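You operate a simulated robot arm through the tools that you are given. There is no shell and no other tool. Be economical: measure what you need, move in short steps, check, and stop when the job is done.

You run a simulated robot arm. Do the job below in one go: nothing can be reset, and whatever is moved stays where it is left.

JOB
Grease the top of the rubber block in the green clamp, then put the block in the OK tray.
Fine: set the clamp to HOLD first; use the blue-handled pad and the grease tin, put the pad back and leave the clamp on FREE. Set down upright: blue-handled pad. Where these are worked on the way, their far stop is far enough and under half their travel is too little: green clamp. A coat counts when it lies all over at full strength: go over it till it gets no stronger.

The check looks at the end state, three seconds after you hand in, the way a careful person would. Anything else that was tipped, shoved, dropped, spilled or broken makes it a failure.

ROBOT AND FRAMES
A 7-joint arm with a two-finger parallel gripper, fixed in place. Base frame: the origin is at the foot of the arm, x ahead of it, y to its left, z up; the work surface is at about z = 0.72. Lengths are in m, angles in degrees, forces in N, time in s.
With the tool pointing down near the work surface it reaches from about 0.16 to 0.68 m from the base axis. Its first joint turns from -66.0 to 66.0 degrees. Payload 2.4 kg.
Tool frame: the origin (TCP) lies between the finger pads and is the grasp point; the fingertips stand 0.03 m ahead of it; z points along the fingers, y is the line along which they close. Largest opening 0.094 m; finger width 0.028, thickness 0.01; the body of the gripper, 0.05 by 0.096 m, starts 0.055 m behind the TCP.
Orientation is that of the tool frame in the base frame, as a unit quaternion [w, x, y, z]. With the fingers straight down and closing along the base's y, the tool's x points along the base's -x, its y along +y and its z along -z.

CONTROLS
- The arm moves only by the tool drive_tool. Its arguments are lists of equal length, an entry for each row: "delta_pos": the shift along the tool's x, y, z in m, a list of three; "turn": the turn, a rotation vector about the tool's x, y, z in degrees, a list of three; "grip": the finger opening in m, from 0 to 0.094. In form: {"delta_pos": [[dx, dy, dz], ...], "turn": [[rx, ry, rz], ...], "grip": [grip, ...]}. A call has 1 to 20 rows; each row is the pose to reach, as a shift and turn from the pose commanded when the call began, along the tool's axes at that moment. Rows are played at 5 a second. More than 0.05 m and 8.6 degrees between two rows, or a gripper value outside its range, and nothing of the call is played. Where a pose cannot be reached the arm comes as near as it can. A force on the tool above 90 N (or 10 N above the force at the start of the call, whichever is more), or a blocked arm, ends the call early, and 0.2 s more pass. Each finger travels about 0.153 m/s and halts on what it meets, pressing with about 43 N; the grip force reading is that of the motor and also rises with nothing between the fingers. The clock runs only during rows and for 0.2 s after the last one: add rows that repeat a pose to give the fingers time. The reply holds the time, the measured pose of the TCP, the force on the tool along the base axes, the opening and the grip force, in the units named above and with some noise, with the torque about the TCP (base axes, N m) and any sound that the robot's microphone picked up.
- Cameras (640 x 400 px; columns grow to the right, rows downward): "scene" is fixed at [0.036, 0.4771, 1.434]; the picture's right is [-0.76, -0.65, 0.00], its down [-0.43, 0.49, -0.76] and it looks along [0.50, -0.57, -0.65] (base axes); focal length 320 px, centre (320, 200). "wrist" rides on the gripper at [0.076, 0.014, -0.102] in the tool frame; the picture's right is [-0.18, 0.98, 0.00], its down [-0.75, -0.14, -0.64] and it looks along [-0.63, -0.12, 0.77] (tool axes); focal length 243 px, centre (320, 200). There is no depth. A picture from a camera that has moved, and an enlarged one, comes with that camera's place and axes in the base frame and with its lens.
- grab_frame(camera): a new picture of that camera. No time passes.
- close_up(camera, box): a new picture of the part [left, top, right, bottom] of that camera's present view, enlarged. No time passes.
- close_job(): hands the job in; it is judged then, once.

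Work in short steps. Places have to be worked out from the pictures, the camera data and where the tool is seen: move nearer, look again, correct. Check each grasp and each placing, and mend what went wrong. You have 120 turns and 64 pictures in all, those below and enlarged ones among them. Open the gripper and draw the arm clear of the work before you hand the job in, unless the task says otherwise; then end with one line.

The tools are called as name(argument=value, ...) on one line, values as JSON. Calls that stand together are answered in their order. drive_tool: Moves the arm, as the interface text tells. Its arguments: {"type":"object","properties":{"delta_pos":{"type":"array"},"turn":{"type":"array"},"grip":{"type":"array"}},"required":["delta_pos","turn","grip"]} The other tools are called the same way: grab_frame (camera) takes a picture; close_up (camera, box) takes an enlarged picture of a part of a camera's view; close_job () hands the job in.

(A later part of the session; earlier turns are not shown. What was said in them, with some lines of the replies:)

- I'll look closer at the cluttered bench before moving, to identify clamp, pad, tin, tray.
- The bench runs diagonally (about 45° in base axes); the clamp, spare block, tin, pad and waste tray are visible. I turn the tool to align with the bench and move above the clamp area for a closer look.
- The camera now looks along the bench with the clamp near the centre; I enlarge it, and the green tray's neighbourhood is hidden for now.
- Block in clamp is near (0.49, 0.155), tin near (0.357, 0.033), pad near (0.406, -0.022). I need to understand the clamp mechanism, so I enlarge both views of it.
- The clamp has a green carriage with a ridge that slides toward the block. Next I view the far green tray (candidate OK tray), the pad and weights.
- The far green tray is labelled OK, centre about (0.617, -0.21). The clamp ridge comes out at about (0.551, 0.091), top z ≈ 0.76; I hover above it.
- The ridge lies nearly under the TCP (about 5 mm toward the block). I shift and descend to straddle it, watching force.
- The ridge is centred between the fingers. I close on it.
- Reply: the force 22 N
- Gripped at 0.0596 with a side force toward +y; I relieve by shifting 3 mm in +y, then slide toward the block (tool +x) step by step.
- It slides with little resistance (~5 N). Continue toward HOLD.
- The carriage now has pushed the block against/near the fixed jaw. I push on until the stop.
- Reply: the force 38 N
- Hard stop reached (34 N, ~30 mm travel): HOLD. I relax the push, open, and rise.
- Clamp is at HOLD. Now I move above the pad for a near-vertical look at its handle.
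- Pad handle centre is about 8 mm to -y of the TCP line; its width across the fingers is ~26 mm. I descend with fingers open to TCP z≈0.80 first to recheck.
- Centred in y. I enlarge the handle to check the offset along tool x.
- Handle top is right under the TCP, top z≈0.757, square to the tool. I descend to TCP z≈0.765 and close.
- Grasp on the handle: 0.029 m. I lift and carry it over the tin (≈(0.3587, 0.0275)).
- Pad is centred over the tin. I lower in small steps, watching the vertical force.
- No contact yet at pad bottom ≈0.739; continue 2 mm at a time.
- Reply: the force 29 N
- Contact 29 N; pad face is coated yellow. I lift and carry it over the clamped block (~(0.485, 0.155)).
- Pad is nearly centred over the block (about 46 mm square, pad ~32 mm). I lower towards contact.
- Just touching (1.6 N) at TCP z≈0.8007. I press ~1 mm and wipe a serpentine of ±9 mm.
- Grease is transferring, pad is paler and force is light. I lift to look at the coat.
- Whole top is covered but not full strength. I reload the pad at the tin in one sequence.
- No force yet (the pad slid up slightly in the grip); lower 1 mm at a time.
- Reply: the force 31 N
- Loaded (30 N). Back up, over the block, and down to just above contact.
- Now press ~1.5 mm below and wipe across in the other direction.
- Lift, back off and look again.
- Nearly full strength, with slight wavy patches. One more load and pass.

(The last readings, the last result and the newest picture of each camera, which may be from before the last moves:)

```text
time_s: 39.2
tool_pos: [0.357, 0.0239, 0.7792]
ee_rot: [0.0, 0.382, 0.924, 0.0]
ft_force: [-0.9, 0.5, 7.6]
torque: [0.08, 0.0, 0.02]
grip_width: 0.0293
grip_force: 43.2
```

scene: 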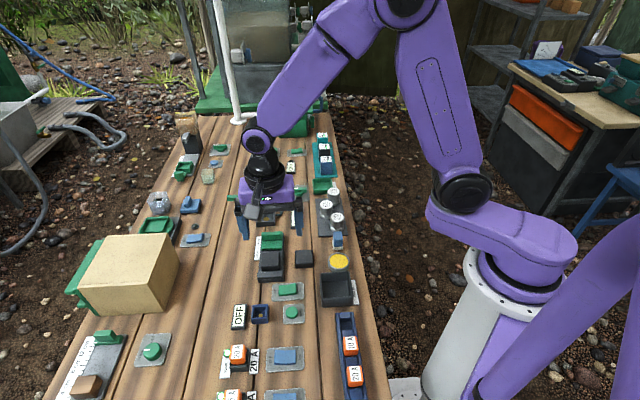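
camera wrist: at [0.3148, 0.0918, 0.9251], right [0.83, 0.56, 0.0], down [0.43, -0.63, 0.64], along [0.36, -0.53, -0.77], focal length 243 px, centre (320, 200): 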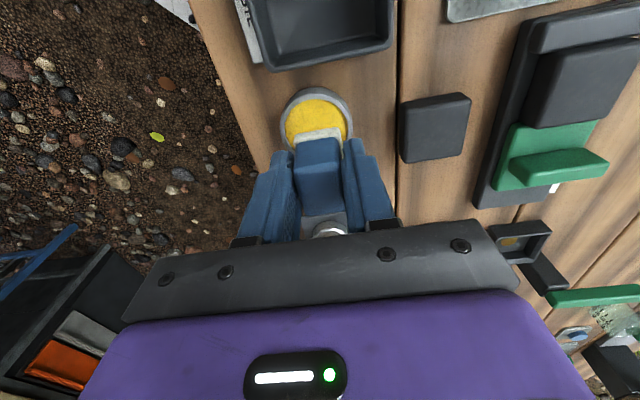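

Touching (7.6 N), loaded. Back to the block.

drive_tool(delta_pos=[[0, 0, 0.001], [0, 0, -0.03], [0, 0, -0.06], [0, 0.04, -0.06], [0, 0.08, -0.06], [0, 0.12, -0.06], [0, 0.16, -0.06], [0.0005, 0.1857, -0.06], [0.0005, 0.1857, -0.04], [0.0005, 0.1857, -0.024], [0.0005, 0.1857, -0.0205], [0.0005, 0.1857, -0.0205]], turn=[[0, 0, 0], [0, 0, 0], [0, 0, 0], [0, 0, 0], [0, 0, 0], [0, 0, 0], [0, 0, 0], [0, 0, 0], [0, 0, 0], [0, 0, 0], [0, 0, 0], [0, 0, 0]], grip=[0.015, 0.015, 0.015, 0.015, 0.015, 0.015, 0.015, 0.015, 0.015, 0.015, 0.015, 0.015])

```text
time_s: 41.8
tool_pos: [0.4865, 0.1579, 0.7995]
ee_rot: [0.0, 0.383, 0.924, 0.001]
ft_force: [0.0, -0.3, -1.4]
torque: [-0.03, 0.01, 0.01]
grip_width: 0.029
grip_force: 43.2
```

Wipe again with finer lines and slightly wider reach.

drive_tool(delta_pos=[[-0.0025, 0, 0.003], [-0.008, -0.005, 0.003], [-0.0125, -0.0105, 0.003], [-0.0125, -0.004, 0.003], [-0.0125, 0.003, 0.003], [-0.0125, 0.0095, 0.003], [-0.0065, 0.0095, 0.003], [-0.0065, 0.003, 0.003], [-0.0065, -0.004, 0.003], [-0.0065, -0.0105, 0.003], [0.001, -0.0105, 0.003], [0.001, -0.004, 0.003], [0.001, 0.003, 0.003], [0.001, 0.0095, 0.003], [0.0075, 0.0095, 0.003], [0.0075, 0.003, 0.003], [0.0075, -0.004, 0.003], [0.0075, -0.0105, 0.003], [0.002, -0.005, 0.003], [-0.0025, 0.0, 0.003]], turn=[[0, 0, 0], [0, 0, 0], [0, 0, 0], [0, 0, 0], [0, 0, 0], [0, 0, 0], [0, 0, 0], [0, 0, 0], [0, 0, 0], [0, 0, 0], [0, 0, 0], [0, 0, 0], [0, 0, 0], [0, 0, 0], [0, 0, 0], [0, 0, 0], [0, 0, 0], [0, 0, 0], [0, 0, 0], [0, 0, 0]], grip=[0.015, 0.015, 0.015, 0.015, 0.015, 0.015, 0.015, 0.015, 0.015, 0.015, 0.015, 0.015, 0.015, 0.015, 0.015, 0.015, 0.015, 0.015, 0.015, 0.015])

drive_tool(delta_pos=[[0, 0, -0.02], [-0.04, 0, -0.045], [-0.075, 0, -0.045], [-0.075, 0, -0.045]], turn=[[0, 0, 0], [0, 0, 0], [0, 0, 0], [0, 0, 0]], grip=[0.015, 0.015, 0.015, 0.015])

close_up(camera="wrist", box=[220, 0, 420, 160])

close_up(camera="scene", box=[250, 235, 290, 280])

```text
time_s: 46.0
tool_pos: [0.4895, 0.1552, 0.7951]
ee_rot: [0.0, 0.383, 0.924, 0.0]
ft_force: [-7.1, 0.0, 9.7]
torque: [0.04, 0.26, 0.01]
grip_width: 0.0293
grip_force: 42.7
```

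```text
time_s: 47.0
tool_pos: [0.5423, 0.1014, 0.8424]
ee_rot: [0.0, 0.383, 0.924, -0.001]
ft_force: [-0.3, 0.7, -0.4]
torque: [0.0, 0.02, 0.0]
grip_width: 0.0292
grip_force: 42.9
```

```text
2.50 times, centred on (320, 80) of wrist
camera zoom: at [0.4978, 0.1648, 0.9439], right [0.83, 0.56, 0.0], down [0.43, -0.63, 0.64], along [0.36, -0.53, -0.77], focal length 606 px, centre (320, 500)
```

zoom: 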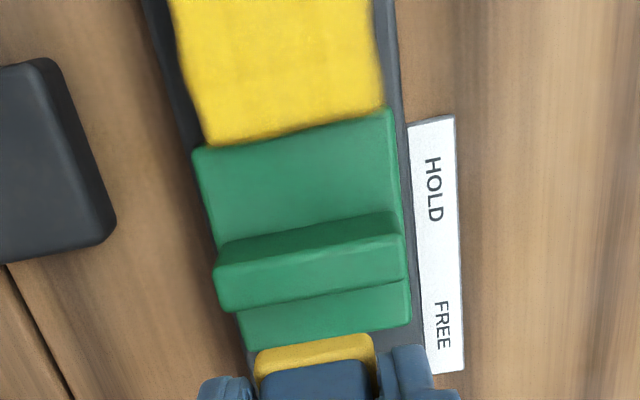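

```text
8.89 times, centred on (270, 258) of scene
camera zoom: at [0.036, 0.4771, 1.434], right [-0.76, -0.65, 0.0], down [-0.43, 0.49, -0.76], along [0.5, -0.57, -0.65], focal length 2840 px, centre (764, -311)
```

zoom: 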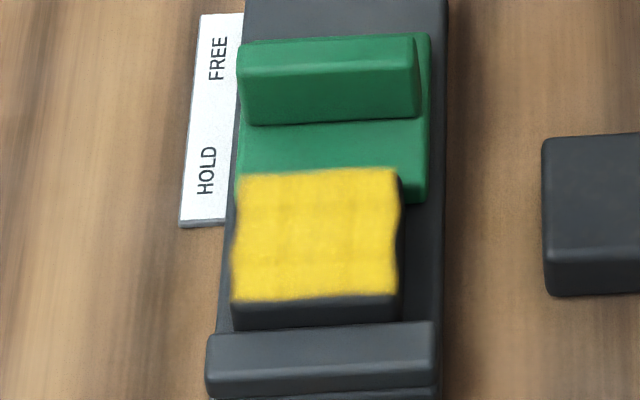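

Almost uniform, faint waves remain and the robot-side edge is slightly wavy. One more loaded pass with more reach on that side.

drive_tool(delta_pos=[[0.016, -0.04, 0], [0.034, -0.08, 0], [0.052, -0.12, 0], [0.07, -0.16, 0], [0.0777, -0.1836, 0], [0.0777, -0.1836, 0.03], [0.0777, -0.1836, 0.055], [0.0777, -0.1836, 0.061], [0.0777, -0.1836, 0.0635], [0.0777, -0.1836, 0.0655]], turn=[[0, 0, 0], [0, 0, 0], [0, 0, 0], [0, 0, 0], [0, 0, 0], [0, 0, 0], [0, 0, 0], [0, 0, 0], [0, 0, 0], [0, 0, 0]], grip=[0.015, 0.015, 0.015, 0.015, 0.015, 0.015, 0.015, 0.015, 0.015, 0.015])

```text
time_s: 49.2
tool_pos: [0.3583, 0.0271, 0.7761]
ee_rot: [0.001, 0.381, 0.924, 0.0]
ft_force: [-1.1, 1.9, 38.2]
torque: [0.01, 0.06, -0.01]
grip_width: 0.0295
grip_force: 43.1
```

Loaded (38 N). To the block again.

drive_tool(delta_pos=[[0, 0, -0.03], [0, 0, -0.06], [0, 0.04, -0.06], [0, 0.08, -0.06], [0, 0.12, -0.06], [0, 0.16, -0.06], [-0.001, 0.1826, -0.06], [-0.001, 0.1826, -0.04], [-0.001, 0.1826, -0.026], [-0.001, 0.1826, -0.0225], [-0.001, 0.1826, -0.0225]], turn=[[0, 0, 0], [0, 0, 0], [0, 0, 0], [0, 0, 0], [0, 0, 0], [0, 0, 0], [0, 0, 0], [0, 0, 0], [0, 0, 0], [0, 0, 0], [0, 0, 0]], grip=[0.015, 0.015, 0.015, 0.015, 0.015, 0.015, 0.015, 0.015, 0.015, 0.015, 0.015])

```text
time_s: 51.6
tool_pos: [0.4872, 0.1549, 0.7979]
ee_rot: [0.0, 0.383, 0.924, 0.0]
ft_force: [0.1, -0.1, -0.3]
torque: [0.02, 0.01, 0.01]
grip_width: 0.0292
grip_force: 43.2
```

Wipe with lines along x, spanning -12…+11 mm in y.

drive_tool(delta_pos=[[0, 0, 0.003], [-0.006, -0.006, 0.003], [-0.0105, -0.012, 0.003], [-0.003, -0.012, 0.003], [0.004, -0.012, 0.003], [0.0105, -0.012, 0.003], [0.0105, -0.006, 0.003], [0.003, -0.006, 0.003], [-0.004, -0.006, 0.003], [-0.0105, -0.006, 0.003], [-0.0105, 0.001, 0.003], [-0.003, 0.001, 0.003], [0.004, 0.001, 0.003], [0.0105, 0.001, 0.003], [0.0105, 0.008, 0.003], [0.003, 0.008, 0.003], [-0.004, 0.008, 0.003], [-0.0105, 0.012, 0.003], [0.0, 0.012, 0.003], [0.0105, 0.012, 0.003]], turn=[[0, 0, 0], [0, 0, 0], [0, 0, 0], [0, 0, 0], [0, 0, 0], [0, 0, 0], [0, 0, 0], [0, 0, 0], [0, 0, 0], [0, 0, 0], [0, 0, 0], [0, 0, 0], [0, 0, 0], [0, 0, 0], [0, 0, 0], [0, 0, 0], [0, 0, 0], [0, 0, 0], [0, 0, 0], [0, 0, 0]], grip=[0.015, 0.015, 0.015, 0.015, 0.015, 0.015, 0.015, 0.015, 0.015, 0.015, 0.015, 0.015, 0.015, 0.015, 0.015, 0.015, 0.015, 0.015, 0.015, 0.015])

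drive_tool(delta_pos=[[-0.01, -0.012, 0], [-0.01, -0.012, -0.02], [-0.05, -0.012, -0.045], [-0.09, -0.012, -0.045], [-0.09, -0.012, -0.045]], turn=[[0, 0, 0], [0, 0, 0], [0, 0, 0], [0, 0, 0], [0, 0, 0]], grip=[0.015, 0.015, 0.015, 0.015, 0.015])

close_up(camera="wrist", box=[220, 0, 420, 160])

close_up(camera="scene", box=[250, 235, 290, 280])

```text
time_s: 55.8
tool_pos: [0.4891, 0.1719, 0.7948]
ee_rot: [0.001, 0.383, 0.924, 0.0]
ft_force: [-0.9, 0.5, 0.4]
torque: [-0.04, -0.03, -0.02]
grip_width: 0.0289
grip_force: 43.0
```

```text
time_s: 57.0
tool_pos: [0.5442, 0.0972, 0.8413]
ee_rot: [-0.001, 0.383, 0.924, 0.0]
ft_force: [-0.3, -0.3, -0.7]
torque: [-0.01, -0.01, -0.01]
grip_width: 0.0292
grip_force: 43.1
```

```text
2.50 times, centred on (320, 80) of wrist
camera zoom: at [0.5004, 0.1619, 0.9426], right [0.82, 0.57, 0.0], down [0.43, -0.63, 0.64], along [0.36, -0.53, -0.77], focal length 606 px, centre (320, 500)
```

zoom: 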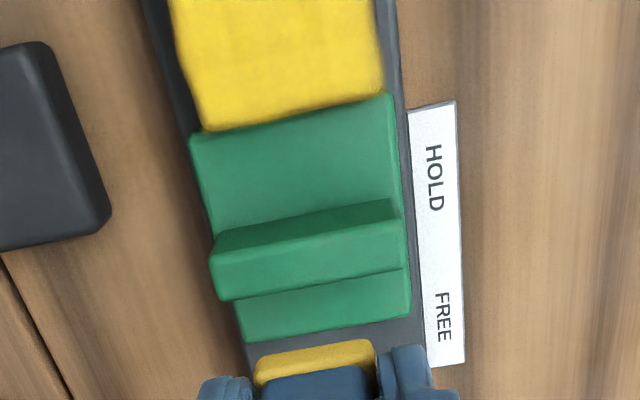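

```text
8.89 times, centred on (270, 258) of scene
camera zoom: at [0.036, 0.4771, 1.434], right [-0.76, -0.65, 0.0], down [-0.43, 0.49, -0.76], along [0.5, -0.57, -0.65], focal length 2840 px, centre (764, -311)
```

zoom: 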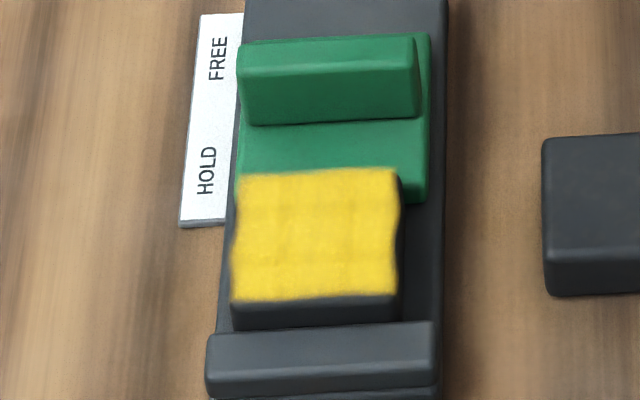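

The coat no longer changes — uniform and full strength. I take the pad back to its original spot (0.4034, -0.0288) and lower near the bench.

drive_tool(delta_pos=[[0.002, -0.04, 0], [0.004, -0.08, 0], [0.006, -0.12, 0], [0.008, -0.16, 0], [0.0105, -0.1887, 0], [0.0105, -0.1887, 0], [0.0105, -0.1887, 0.03], [0.0105, -0.1887, 0.06], [0.0105, -0.1887, 0.073], [0.0105, -0.1887, 0.075]], turn=[[0, 0, 0], [0, 0, 0], [0, 0, 0], [0, 0, 0], [0, 0, 0], [0, 0, 0], [0, 0, 0], [0, 0, 0], [0, 0, 0], [0, 0, 0]], grip=[0.015, 0.015, 0.015, 0.015, 0.015, 0.015, 0.015, 0.015, 0.015, 0.015])

```text
time_s: 59.2
tool_pos: [0.4035, -0.0264, 0.7643]
ee_rot: [0.0, 0.383, 0.924, 0.0]
ft_force: [0.4, 0.4, -0.4]
torque: [-0.03, -0.03, 0.05]
grip_width: 0.0291
grip_force: 42.4
```

drive_tool(delta_pos=[[0, -0.001, 0.001], [0, -0.001, 0.002], [0, -0.001, 0.003]], turn=[[0, 0, 0], [0, 0, 0], [0, 0, 0]], grip=[0.015, 0.015, 0.015])

```text
time_s: 60.0
tool_pos: [0.4025, -0.027, 0.7627]
ee_rot: [0.0, 0.383, 0.924, -0.001]
ft_force: [0.0, 0.0, -0.3]
torque: [0.03, 0.01, 0.04]
grip_width: 0.0291
grip_force: 43.6
```

Still no contact at 0.7627; go lower by single millimetres.

drive_tool(delta_pos=[[0, 0, 0.001], [0, 0, 0.002]], turn=[[0, 0, 0], [0, 0, 0]], grip=[0.015, 0.015])

```text
time_s: 60.6
tool_pos: [0.4015, -0.0275, 0.7601]
ee_rot: [0.0, 0.382, 0.924, 0.0]
ft_force: [0.2, 0.8, -1.1]
torque: [-0.04, -0.03, 0.02]
grip_width: 0.0292
grip_force: 43.3
```

drive_tool(delta_pos=[[0, 0, 0.001], [0, 0, 0.0015]], turn=[[0, 0, 0], [0, 0, 0]], grip=[0.015, 0.015])

close_up(camera="scene", box=[310, 210, 365, 270])

```text
time_s: 61.2
tool_pos: [0.4021, -0.0276, 0.7603]
ee_rot: [-0.001, 0.383, 0.924, 0.0]
ft_force: [-0.4, -0.7, -0.6]
torque: [0.0, 0.01, -0.02]
grip_width: 0.0292
grip_force: 43.0
```

```text
6.67 times, centred on (338, 240) of scene
camera zoom: at [0.036, 0.4771, 1.434], right [-0.76, -0.65, 0.0], down [-0.43, 0.49, -0.76], along [0.5, -0.57, -0.65], focal length 2130 px, centre (203, -67)
```

zoom: 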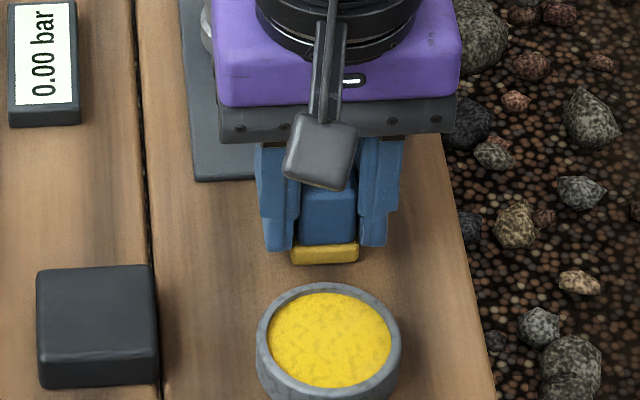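

Slip was ~5 mm, so contact should come at ~0.759. Continue gently.

drive_tool(delta_pos=[[0, 0, 0.001], [0, 0, 0.001]], turn=[[0, 0, 0], [0, 0, 0]], grip=[0.015, 0.015])

```text
time_s: 61.8
tool_pos: [0.4014, -0.0281, 0.7578]
ee_rot: [0.0, 0.383, 0.924, 0.0]
ft_force: [-1.3, 0.4, 14.7]
torque: [0.02, 0.09, -0.01]
grip_width: 0.029
grip_force: 43.0
```

Contact at 14.7 N: the pad stands on the bench. Open and rise straight up.

drive_tool(delta_pos=[[0, 0, -0.0005], [0, 0, -0.0005], [0, 0, -0.0005], [0, 0, -0.03], [0, 0, -0.07], [0, 0, -0.1], [0, 0, -0.1]], turn=[[0, 0, 0], [0, 0, 0], [0, 0, 0], [0, 0, 0], [0, 0, 0], [0, 0, 0], [0, 0, 0]], grip=[0.04, 0.06, 0.06, 0.06, 0.06, 0.06, 0.06])

close_up(camera="scene", box=[240, 180, 380, 290])

```text
time_s: 63.4
tool_pos: [0.4001, -0.0287, 0.8558]
ee_rot: [-0.001, 0.383, 0.924, 0.0]
ft_force: [-0.6, -0.3, 0.3]
torque: [0.02, 0.0, -0.01]
grip_width: 0.0599
grip_force: 0.0
```

```text
3.64 times, centred on (310, 235) of scene
camera zoom: at [0.0359, 0.4771, 1.434], right [-0.76, -0.65, 0.0], down [-0.43, 0.49, -0.76], along [0.5, -0.57, -0.65], focal length 1162 px, centre (356, 73)
```

zoom: 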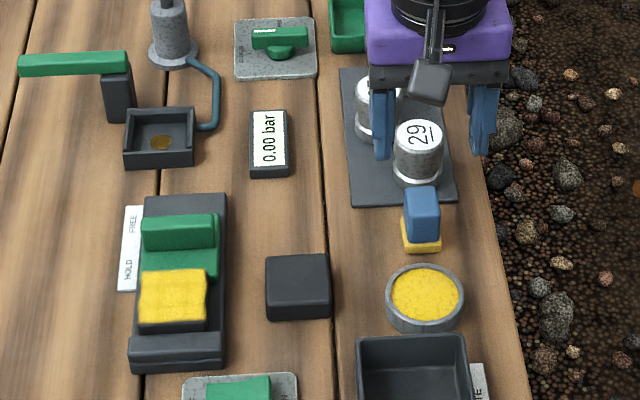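

Pad stands upright in its place. Now back to the clamp ridge at (0.5262, 0.118), straddle it.

drive_tool(delta_pos=[[0.003, 0.04, 0], [0.006, 0.08, 0], [0.009, 0.12, 0], [0.012, 0.16, 0], [0.0144, 0.1931, 0], [0.0144, 0.1931, 0], [0.0144, 0.1931, 0.03], [0.0144, 0.1931, 0.06], [0.0144, 0.1931, 0.082], [0.0144, 0.1931, 0.082]], turn=[[0, 0, 0], [0, 0, 0], [0, 0, 0], [0, 0, 0], [0, 0, 0], [0, 0, 0], [0, 0, 0], [0, 0, 0], [0, 0, 0], [0, 0, 0]], grip=[0.094, 0.094, 0.094, 0.094, 0.094, 0.094, 0.094, 0.094, 0.094, 0.094])

drive_tool(delta_pos=[[0, 0, 0], [0, 0, 0], [0, 0, 0], [0, 0, 0]], turn=[[0, 0, 0], [0, 0, 0], [0, 0, 0], [0, 0, 0]], grip=[0.07, 0.05, 0.04, 0.04])

```text
time_s: 65.6
tool_pos: [0.5288, 0.1198, 0.7759]
ee_rot: [0.0, 0.383, 0.924, 0.001]
ft_force: [-0.2, 0.6, 0.1]
torque: [-0.02, -0.04, 0.02]
grip_width: 0.094
grip_force: 0.1
```

```text
time_s: 66.6
tool_pos: [0.525, 0.1174, 0.7757]
ee_rot: [-0.003, 0.384, 0.924, -0.002]
ft_force: [-15.9, -14.6, 9.7]
torque: [-0.32, 0.07, -0.35]
grip_width: 0.0595
grip_force: 45.0
```

Gripped on the ridge. I relieve the side force (−3 mm y) and slide back to FREE (tool −x), 30 mm and onto the stop.

drive_tool(delta_pos=[[0, -0.0025, 0], [-0.005, -0.003, 0], [-0.01, -0.003, 0], [-0.015, -0.003, 0], [-0.02, -0.003, 0], [-0.024, -0.003, 0]], turn=[[0, 0, 0], [0, 0, 0], [0, 0, 0], [0, 0, 0], [0, 0, 0], [0, 0, 0]], grip=[0.04, 0.04, 0.04, 0.04, 0.04, 0.04])

drive_tool(delta_pos=[[-0.003, 0, 0], [-0.006, 0, 0], [-0.009, 0, 0], [-0.011, 0, 0]], turn=[[0, 0, 0], [0, 0, 0], [0, 0, 0], [0, 0, 0]], grip=[0.04, 0.04, 0.04, 0.04])

```text
time_s: 68.0
tool_pos: [0.5446, 0.0985, 0.7774]
ee_rot: [0.001, 0.382, 0.924, 0.001]
ft_force: [-9.4, -17.7, 48.2]
torque: [-1.24, 0.99, 0.98]
grip_width: 0.0553
grip_force: 45.1
```

```text
time_s: 69.0
tool_pos: [0.5478, 0.0961, 0.7773]
ee_rot: [-0.004, 0.382, 0.924, -0.001]
ft_force: [-33.5, 8.2, 58.2]
torque: [-0.67, -0.1, -1.14]
grip_width: 0.0553
grip_force: 44.8
```

The grip narrowed and vertical force rose — something is off. I look before going on.

close_up(camera="scene", box=[225, 190, 315, 290])

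grab_frame(camera="wrist")

```text
4.00 times, centred on (270, 240) of scene
camera zoom: at [0.0341, 0.4772, 1.4341], right [-0.76, -0.65, 0.0], down [-0.42, 0.49, -0.76], along [0.5, -0.57, -0.65], focal length 1278 px, centre (520, 40)
```

zoom: 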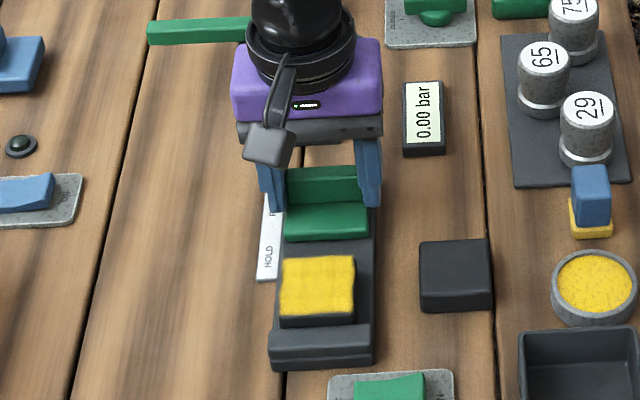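

```text
19 pictures are left
camera wrist: at [0.5042, 0.1592, 0.8795], right [0.82, 0.57, -0.01], down [0.44, -0.63, 0.64], along [0.36, -0.53, -0.77], focal length 243 px, centre (320, 200)
```

wrist: 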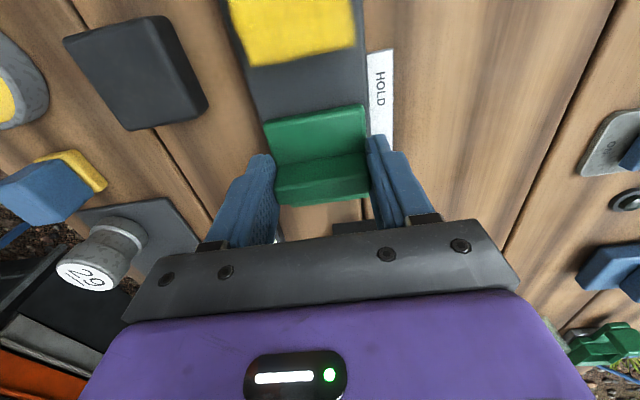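

The carriage is back at the FREE end (pushing on the stop); the tips just rode up onto the ridge's upper part. I relax, open and rise.

drive_tool(delta_pos=[[0.003, 0, -0.002], [0.003, 0, -0.003], [0.003, 0, -0.004], [0.003, 0, -0.004], [0.003, 0, -0.03], [0.003, 0, -0.07], [0.003, 0, -0.09], [0.003, 0, -0.09]], turn=[[0, 0, 0], [0, 0, 0], [0, 0, 0], [0, 0, 0], [0, 0, 0], [0, 0, 0], [0, 0, 0], [0, 0, 0]], grip=[0.055, 0.094, 0.094, 0.094, 0.094, 0.094, 0.094, 0.094])

close_up(camera="scene", box=[240, 215, 305, 290])

```text
time_s: 70.8
tool_pos: [0.5486, 0.0951, 0.8663]
ee_rot: [0.001, 0.382, 0.924, 0.0]
ft_force: [0.3, 0.3, 0.5]
torque: [0.02, 0.01, 0.02]
grip_width: 0.0941
grip_force: 0.0
```

```text
5.33 times, centred on (272, 252) of scene
camera zoom: at [0.036, 0.4771, 1.434], right [-0.76, -0.65, 0.0], down [-0.43, 0.49, -0.76], along [0.5, -0.57, -0.65], focal length 1704 px, centre (573, -80)
```

zoom: 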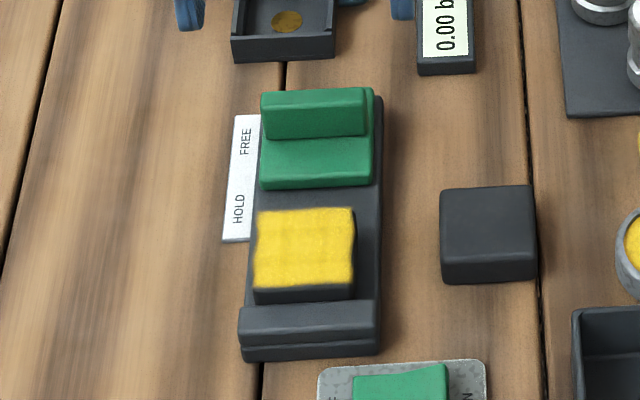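

Clamp is on FREE. Next I hover above the block to fine-align the grasp.

drive_tool(delta_pos=[[0.03, 0, 0], [0.06, 0, 0.01], [0.0863, -0.0008, 0.03], [0.0863, -0.0008, 0.045], [0.0863, -0.0008, 0.045]], turn=[[0, 0, 0], [0, 0, 0], [0, 0, 0], [0, 0, 0], [0, 0, 0]], grip=[0.094, 0.094, 0.094, 0.094, 0.094])

close_up(camera="wrist", box=[220, 40, 420, 220])

```text
time_s: 72.0
tool_pos: [0.4875, 0.1547, 0.8204]
ee_rot: [0.0, 0.383, 0.924, 0.0]
ft_force: [0.1, 1.0, -0.4]
torque: [0.02, 0.01, 0.01]
grip_width: 0.0939
grip_force: 0.0
```

```text
2.22 times, centred on (320, 130) of wrist
camera zoom: at [0.4431, 0.2187, 0.9221], right [0.83, 0.56, 0.0], down [0.43, -0.63, 0.64], along [0.36, -0.53, -0.77], focal length 539 px, centre (320, 356)
```

zoom: 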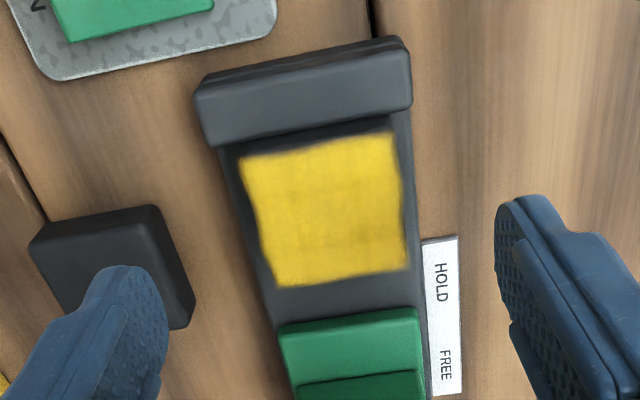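

The block centre is ~3.5 mm toward +y. I narrow the opening to 0.07 (spare block is nearby), descend and grip.

drive_tool(delta_pos=[[0, 0.0035, 0], [0, 0.0035, 0], [0, 0.0035, 0.02], [0, 0.0035, 0.04], [0, 0.0035, 0.051], [0, 0.0035, 0.051]], turn=[[0, 0, 0], [0, 0, 0], [0, 0, 0], [0, 0, 0], [0, 0, 0], [0, 0, 0]], grip=[0.08, 0.07, 0.07, 0.07, 0.07, 0.07])

close_up(camera="scene", box=[240, 215, 305, 290])

```text
time_s: 73.4
tool_pos: [0.4911, 0.1557, 0.7692]
ee_rot: [0.0, 0.383, 0.924, 0.0]
ft_force: [-0.8, -0.5, 0.4]
torque: [0.02, 0.01, -0.02]
grip_width: 0.0699
grip_force: 0.1
```

```text
5.33 times, centred on (272, 252) of scene
camera zoom: at [0.036, 0.4771, 1.434], right [-0.76, -0.65, 0.0], down [-0.43, 0.49, -0.76], along [0.5, -0.57, -0.65], focal length 1704 px, centre (573, -80)
```

zoom: 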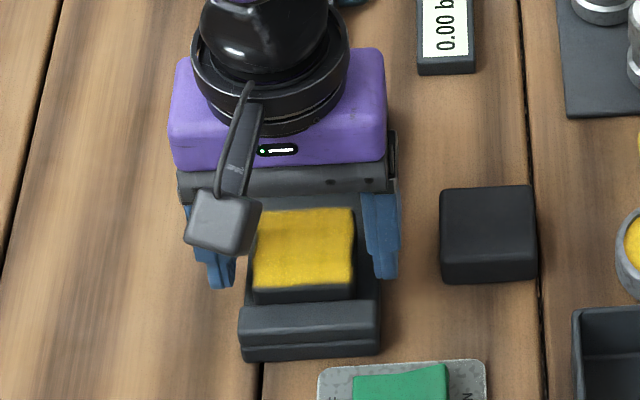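

Fingers straddle the block cleanly. Close and lift slightly.

drive_tool(delta_pos=[[0, 0, 0], [0, 0, 0], [0, 0, 0], [0, 0, -0.02], [0, 0, -0.05], [0, 0, -0.07], [0, 0, -0.07]], turn=[[0, 0, 0], [0, 0, 0], [0, 0, 0], [0, 0, 0], [0, 0, 0], [0, 0, 0], [0, 0, 0]], grip=[0.05, 0.035, 0.03, 0.03, 0.03, 0.03, 0.03])

close_up(camera="scene", box=[230, 190, 320, 290])

```text
time_s: 75.0
tool_pos: [0.4902, 0.1584, 0.8391]
ee_rot: [0.0, 0.382, 0.924, 0.0]
ft_force: [-1.3, 0.0, -0.7]
torque: [-0.02, -0.02, -0.01]
grip_width: 0.0491
grip_force: 44.0
```

```text
4.00 times, centred on (275, 240) of scene
camera zoom: at [0.036, 0.4771, 1.434], right [-0.76, -0.65, 0.0], down [-0.43, 0.49, -0.76], along [0.5, -0.57, -0.65], focal length 1278 px, centre (500, 40)
```

zoom: 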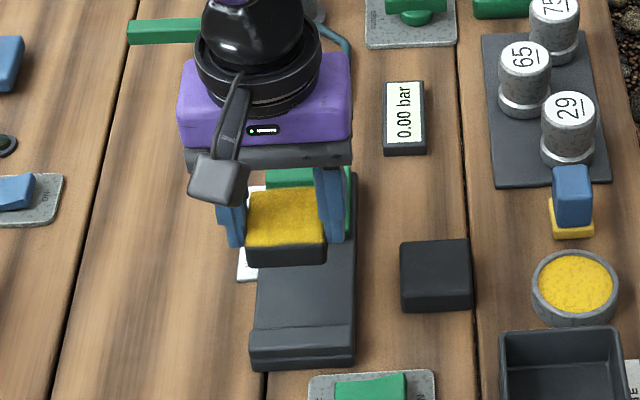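

Block held. The tray (inner ~60 mm) is too tight for the fingers beside the block, so I'll regrip it higher: set it back in the (free) clamp, open, rise 8 mm, close, lift.

drive_tool(delta_pos=[[0, 0, 0.03], [0, 0, 0.055], [0, 0, 0.067], [0, 0, 0.07], [0, 0, 0.07], [0, 0, 0.07], [0, 0, 0.062], [0, 0, 0.062], [0, 0, 0.062], [0, 0, 0.062], [0, 0, 0.062], [0, 0, 0.045], [0, 0, 0.01], [0, 0, -0.02], [0, 0, -0.02]], turn=[[0, 0, 0], [0, 0, 0], [0, 0, 0], [0, 0, 0], [0, 0, 0], [0, 0, 0], [0, 0, 0], [0, 0, 0], [0, 0, 0], [0, 0, 0], [0, 0, 0], [0, 0, 0], [0, 0, 0], [0, 0, 0], [0, 0, 0]], grip=[0.03, 0.03, 0.03, 0.03, 0.06, 0.065, 0.065, 0.065, 0.04, 0.03, 0.03, 0.03, 0.03, 0.03, 0.03])

close_up(camera="scene", box=[230, 190, 320, 290])

```text
time_s: 78.2
tool_pos: [0.4887, 0.1574, 0.8599]
ee_rot: [0.0, 0.383, 0.924, 0.0]
ft_force: [0.2, -0.4, -0.6]
torque: [0.0, 0.02, 0.02]
grip_width: 0.049
grip_force: 42.6
```

```text
4.00 times, centred on (275, 240) of scene
camera zoom: at [0.036, 0.4771, 1.434], right [-0.76, -0.65, 0.0], down [-0.43, 0.49, -0.76], along [0.5, -0.57, -0.65], focal length 1278 px, centre (500, 40)
```

zoom: 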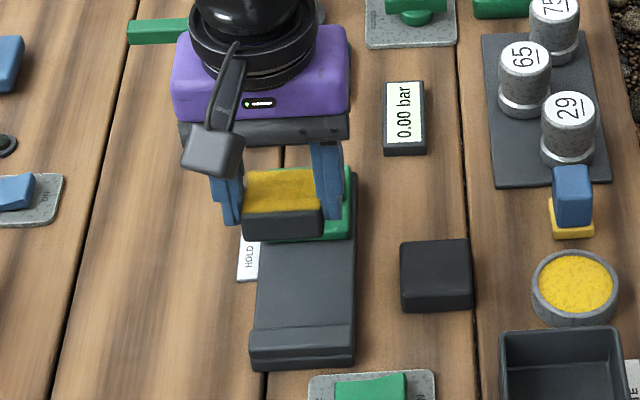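

Good higher grip. I travel toward the OK tray, stopping about 6 cm short for a look.

drive_tool(delta_pos=[[0, 0, -0.04], [-0.035, -0.02, -0.05], [-0.07, -0.04, -0.05], [-0.105, -0.06, -0.05], [-0.14, -0.08, -0.05], [-0.175, -0.1, -0.05], [-0.21, -0.12, -0.05], [-0.245, -0.14, -0.05], [-0.27, -0.16, -0.05], [-0.29, -0.1712, -0.05], [-0.29, -0.1712, -0.05]], turn=[[0, 0, 0], [0, 0, 0], [0, 0, 0], [0, 0, 0], [0, 0, 0], [0, 0, 0], [0, 0, 0], [0, 0, 0], [0, 0, 0], [0, 0, 0], [0, 0, 0]], grip=[0.03, 0.03, 0.03, 0.03, 0.03, 0.03, 0.03, 0.03, 0.03, 0.03, 0.03])

grab_frame(camera="wrist")

close_up(camera="scene", box=[280, 140, 360, 220])

```text
time_s: 80.6
tool_pos: [0.5732, -0.1701, 0.909]
ee_rot: [0.0, 0.383, 0.924, 0.001]
ft_force: [-0.2, 0.1, 0.0]
torque: [0.0, 0.06, -0.01]
grip_width: 0.049
grip_force: 43.6
```

```text
13 pictures are left
camera wrist: at [0.5294, -0.1066, 1.0109], right [0.82, 0.57, 0.0], down [0.43, -0.63, 0.64], along [0.36, -0.53, -0.77], focal length 243 px, centre (320, 200)
```

wrist: 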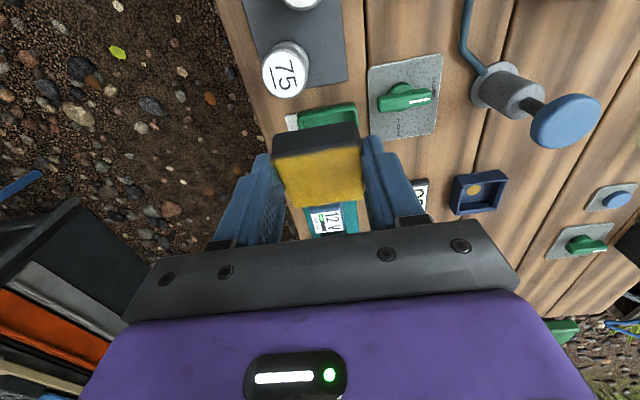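

```text
5.00 times, centred on (320, 180) of scene
camera zoom: at [0.036, 0.4771, 1.434], right [-0.76, -0.65, 0.0], down [-0.43, 0.49, -0.76], along [0.5, -0.57, -0.65], focal length 1598 px, centre (320, 300)
```

zoom: 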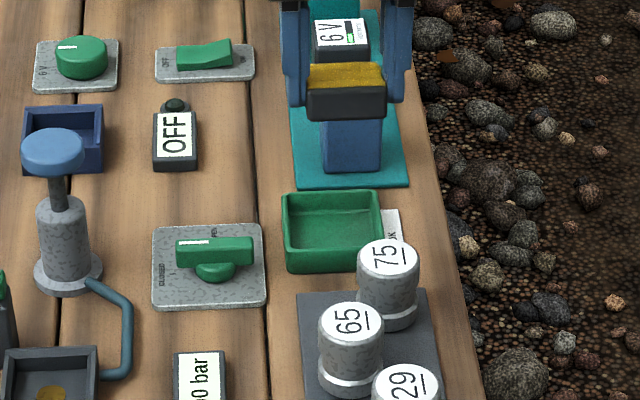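

Tray centre estimates: about 5.6 cm further along −x tool, y +4–6 mm. I enlarge the wrist view to pin the y offset.

close_up(camera="wrist", box=[270, 70, 390, 145])

```text
5.33 times, centred on (330, 108) of wrist
camera zoom: at [0.5294, -0.1066, 1.0109], right [0.82, 0.57, 0.0], down [0.43, -0.63, 0.64], along [0.36, -0.53, -0.77], focal length 1294 px, centre (267, 693)
```

zoom: 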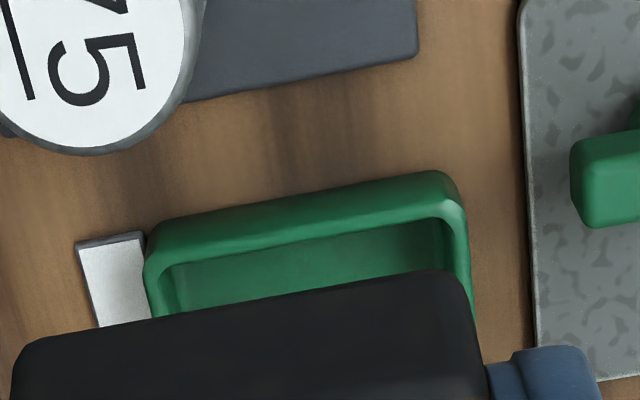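

Rim front edge is 25 mm ahead, width 67 mm, centre at x −0.057, y +0.0025, square to the tool. I move over it and descend to just above.

drive_tool(delta_pos=[[-0.03, 0.001, 0], [-0.057, 0.0025, 0], [-0.057, 0.0025, 0], [-0.057, 0.0025, 0.04], [-0.057, 0.0025, 0.08], [-0.057, 0.0025, 0.11], [-0.057, 0.0025, 0.12], [-0.057, 0.0025, 0.12]], turn=[[0, 0, 0], [0, 0, 0], [0, 0, 0], [0, 0, 0], [0, 0, 0], [0, 0, 0], [0, 0, 0], [0, 0, 0]], grip=[0.03, 0.03, 0.03, 0.03, 0.03, 0.03, 0.03, 0.03])

close_up(camera="scene", box=[290, 150, 355, 210])

close_up(camera="wrist", box=[240, 90, 400, 240])

```text
time_s: 82.4
tool_pos: [0.6182, -0.2093, 0.7901]
ee_rot: [-0.001, 0.383, 0.924, 0.0]
ft_force: [-0.6, 0.3, 0.3]
torque: [0.02, -0.02, 0.04]
grip_width: 0.0491
grip_force: 42.6
```

```text
6.67 times, centred on (322, 180) of scene
camera zoom: at [0.036, 0.4771, 1.434], right [-0.76, -0.65, 0.0], down [-0.43, 0.49, -0.76], along [0.5, -0.57, -0.65], focal length 2130 px, centre (303, 333)
```

zoom: 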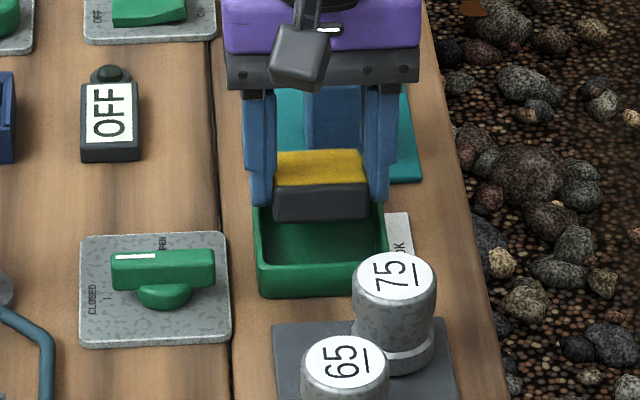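

```text
2.67 times, centred on (320, 165) of wrist
camera zoom: at [0.5726, -0.1452, 0.8913], right [0.83, 0.56, 0.0], down [0.43, -0.63, 0.64], along [0.36, -0.53, -0.77], focal length 647 px, centre (320, 293)
```

zoom: 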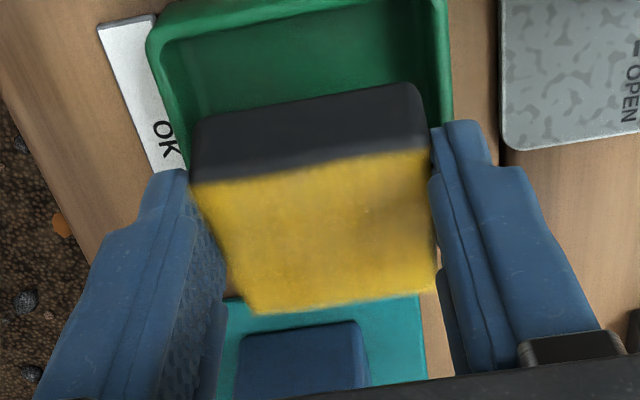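

Block is centred in y; along x it looks ~3–4 mm too far. I correct by 3 mm and descend a further 13 mm, watching force.

drive_tool(delta_pos=[[0.0035, 0, 0], [0.0035, 0, 0.006], [0.0035, 0, 0.01], [0.0035, 0, 0.013], [0.0035, 0, 0.013]], turn=[[0, 0, 0], [0, 0, 0], [0, 0, 0], [0, 0, 0], [0, 0, 0]], grip=[0.03, 0.03, 0.03, 0.03, 0.03])

close_up(camera="wrist", box=[240, 60, 400, 240])

close_up(camera="scene", box=[300, 160, 345, 205])

```text
time_s: 83.6
tool_pos: [0.6142, -0.2045, 0.7769]
ee_rot: [0.0, 0.382, 0.924, 0.001]
ft_force: [0.0, 0.0, -0.4]
torque: [0.0, 0.01, -0.01]
grip_width: 0.0487
grip_force: 43.1
```

```text
2.22 times, centred on (320, 150) of wrist
camera zoom: at [0.5695, -0.1418, 0.8778], right [0.83, 0.56, 0.0], down [0.43, -0.63, 0.64], along [0.36, -0.53, -0.77], focal length 539 px, centre (320, 311)
```

zoom: 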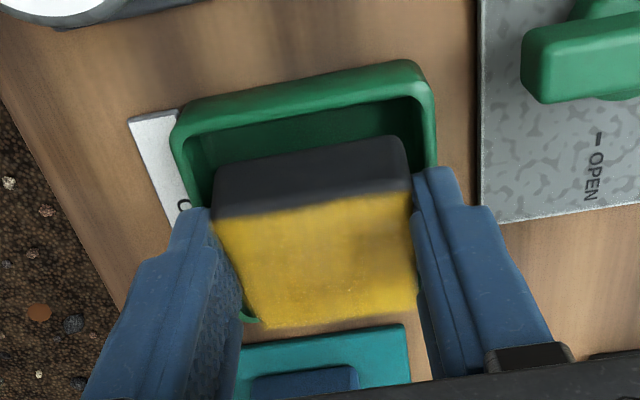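

```text
8.89 times, centred on (322, 182) of scene
camera zoom: at [0.036, 0.4771, 1.434], right [-0.76, -0.65, 0.0], down [-0.43, 0.49, -0.76], along [0.5, -0.57, -0.65], focal length 2840 px, centre (298, 356)
```

zoom: 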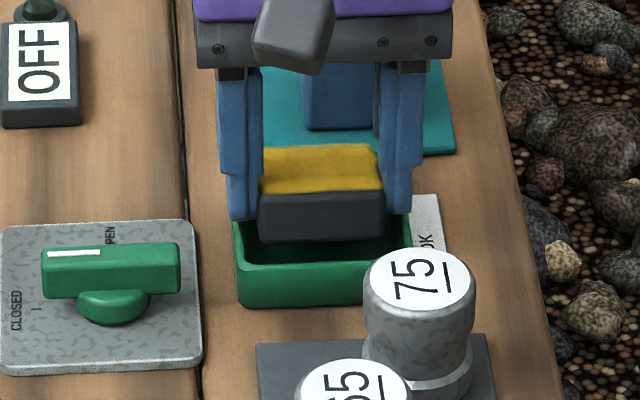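

The block has pitched ~15–20° about the finger axis (far end low), but it fits inside the tray. I lower in millimetres so the low edge meets the floor and the block levels, watching force for the rim.

drive_tool(delta_pos=[[0, 0, 0.001], [0, 0, 0.002], [0, 0, 0.003]], turn=[[0, 0, 0], [0, 0, 0], [0, 0, 0]], grip=[0.03, 0.03, 0.03])

```text
time_s: 84.4
tool_pos: [0.6137, -0.2049, 0.7722]
ee_rot: [0.0, 0.382, 0.924, 0.0]
ft_force: [0.1, 0.5, -0.8]
torque: [-0.03, -0.02, -0.01]
grip_width: 0.0489
grip_force: 43.3
```

drive_tool(delta_pos=[[0, 0, 0.001], [0, 0, 0.002]], turn=[[0, 0, 0], [0, 0, 0]], grip=[0.03, 0.03])

close_up(camera="scene", box=[300, 160, 345, 205])

```text
time_s: 85.0
tool_pos: [0.6133, -0.2046, 0.7721]
ee_rot: [0.0, 0.382, 0.924, -0.001]
ft_force: [-5.5, 2.0, 10.6]
torque: [0.05, 0.12, 0.0]
grip_width: 0.0492
grip_force: 42.7
```

```text
8.89 times, centred on (322, 182) of scene
camera zoom: at [0.0356, 0.4772, 1.434], right [-0.76, -0.65, 0.0], down [-0.43, 0.49, -0.76], along [0.5, -0.57, -0.65], focal length 2840 px, centre (298, 356)
```

zoom: 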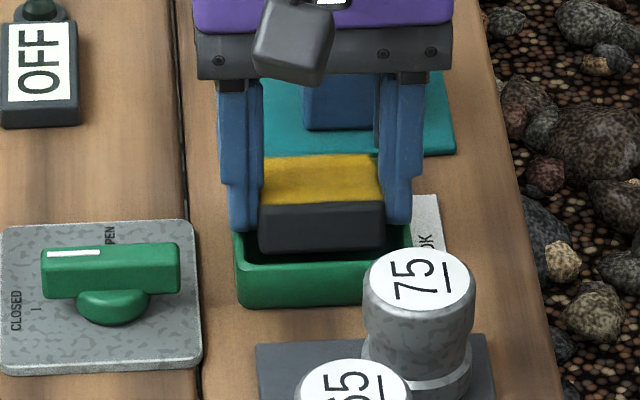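

Light contact (10 N), consistent with the low edge on the tray floor. I press 2 mm more so the block levels.

drive_tool(delta_pos=[[0, 0, 0.001], [0, 0, 0.002]], turn=[[0, 0, 0], [0, 0, 0]], grip=[0.03, 0.03])

close_up(camera="wrist", box=[240, 60, 400, 240])

```text
time_s: 85.6
tool_pos: [0.6135, -0.2049, 0.7717]
ee_rot: [0.0, 0.383, 0.924, 0.0]
ft_force: [-21.7, 6.7, 46.6]
torque: [0.2, 0.57, -0.04]
grip_width: 0.0489
grip_force: 42.6
```

```text
2.22 times, centred on (320, 150) of wrist
camera zoom: at [0.5689, -0.1413, 0.8734], right [0.83, 0.56, 0.0], down [0.43, -0.63, 0.64], along [0.36, -0.53, -0.77], focal length 539 px, centre (320, 311)
```

zoom: 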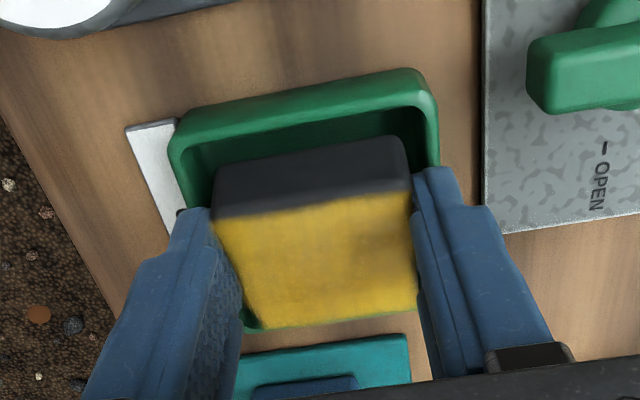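

Fingertips are resting on the tray rim (z≈0.742), the block is inside with a few millimetres under it. I raise 2 mm, then release gently.

drive_tool(delta_pos=[[0, 0, -0.003], [0, 0, -0.004], [0, 0, -0.004], [0, 0, -0.004], [0, 0, -0.004], [0, 0, -0.004]], turn=[[0, 0, 0], [0, 0, 0], [0, 0, 0], [0, 0, 0], [0, 0, 0], [0, 0, 0]], grip=[0.03, 0.03, 0.05, 0.058, 0.066, 0.066])

drive_tool(delta_pos=[[0, 0, -0.03], [0, 0, -0.07], [0, 0, -0.11], [0.03, 0, -0.13], [0.03, 0, -0.13]], turn=[[0, 0, 0], [0, 0, 0], [0, 0, 0], [0, 0, 0], [0, 0, 0]], grip=[0.066, 0.066, 0.066, 0.066, 0.066])

close_up(camera="wrist", box=[240, 40, 400, 220])

close_up(camera="scene", box=[300, 160, 345, 205])

```text
time_s: 87.0
tool_pos: [0.6142, -0.2056, 0.7735]
ee_rot: [-0.001, 0.383, 0.924, 0.0]
ft_force: [0.3, 0.7, -0.2]
torque: [0.05, -0.01, 0.01]
grip_width: 0.0661
grip_force: 0.1
```

```text
time_s: 88.2
tool_pos: [0.5907, -0.1817, 0.9025]
ee_rot: [0.0, 0.383, 0.924, 0.0]
ft_force: [-0.1, 0.0, -0.3]
torque: [0.0, 0.0, -0.02]
grip_width: 0.0661
grip_force: 0.0
```

```text
2.22 times, centred on (320, 130) of wrist
camera zoom: at [0.5477, -0.1184, 1.0047], right [0.83, 0.56, 0.0], down [0.43, -0.63, 0.64], along [0.36, -0.53, -0.77], focal length 539 px, centre (320, 356)
```

zoom: 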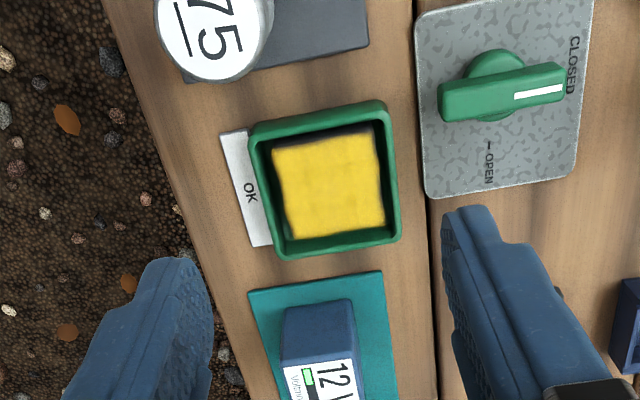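

```text
8.89 times, centred on (322, 182) of scene
camera zoom: at [0.0359, 0.4771, 1.434], right [-0.76, -0.65, 0.0], down [-0.43, 0.49, -0.76], along [0.5, -0.57, -0.65], focal length 2840 px, centre (298, 356)
```

zoom: 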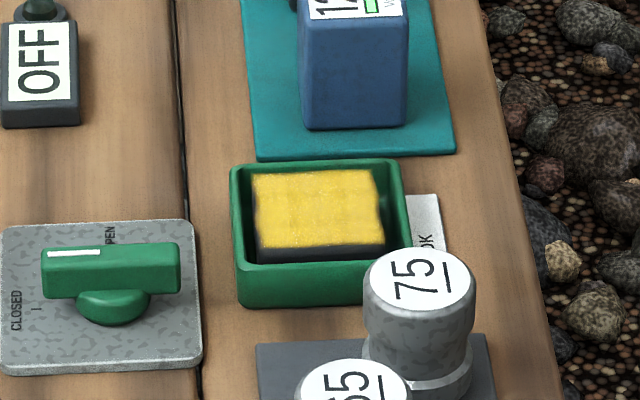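

The block lies flat in the OK tray with its coat intact. I raise the arm clear and take a last look at the whole bench.

drive_tool(delta_pos=[[0.04, 0, -0.03], [0.08, -0.03, -0.06], [0.11, -0.06, -0.09], [0.11, -0.06, -0.12], [0.11, -0.06, -0.12]], turn=[[0, 0, 0], [0, 0, 0], [0, 0, 0], [0, 0, 0], [0, 0, 0]], grip=[0.08, 0.09, 0.09, 0.09, 0.09])

close_up(camera="scene", box=[200, 130, 380, 310])

```text
refused: row 2 steps farther than a row can; nothing moved
```

```text
2.22 times, centred on (290, 220) of scene
camera zoom: at [0.0359, 0.4771, 1.434], right [-0.76, -0.65, 0.0], down [-0.43, 0.49, -0.76], along [0.5, -0.57, -0.65], focal length 710 px, centre (387, 156)
```

zoom: 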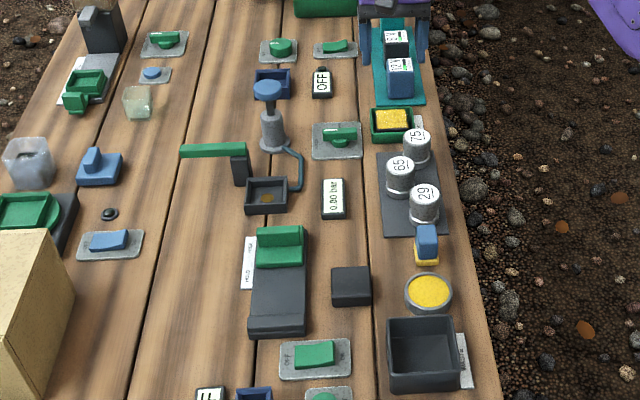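

Everything is in place: clamp on FREE, pad upright, block in OK tray. I just raise the arm straight up clear.

drive_tool(delta_pos=[[0, 0, -0.03], [0.02, 0, -0.06], [0.04, 0, -0.09], [0.06, 0, -0.12], [0.06, 0, -0.12]], turn=[[0, 0, 0], [0, 0, 0], [0, 0, 0], [0, 0, 0], [0, 0, 0]], grip=[0.08, 0.09, 0.09, 0.09, 0.09])

```text
time_s: 89.4
tool_pos: [0.5477, -0.1418, 1.0254]
ee_rot: [-0.001, 0.383, 0.924, 0.001]
ft_force: [0.5, -0.1, 0.2]
torque: [0.01, 0.01, -0.02]
grip_width: 0.0901
grip_force: 0.0
```

The arm is clear with the gripper open; I hand the job in.

close_job()

```text
The job is handed in.
```

The block's top is greased all over and the block lies flat in the OK tray; the pad is back upright in its place, the clamp is on FREE, and the job is handed in.
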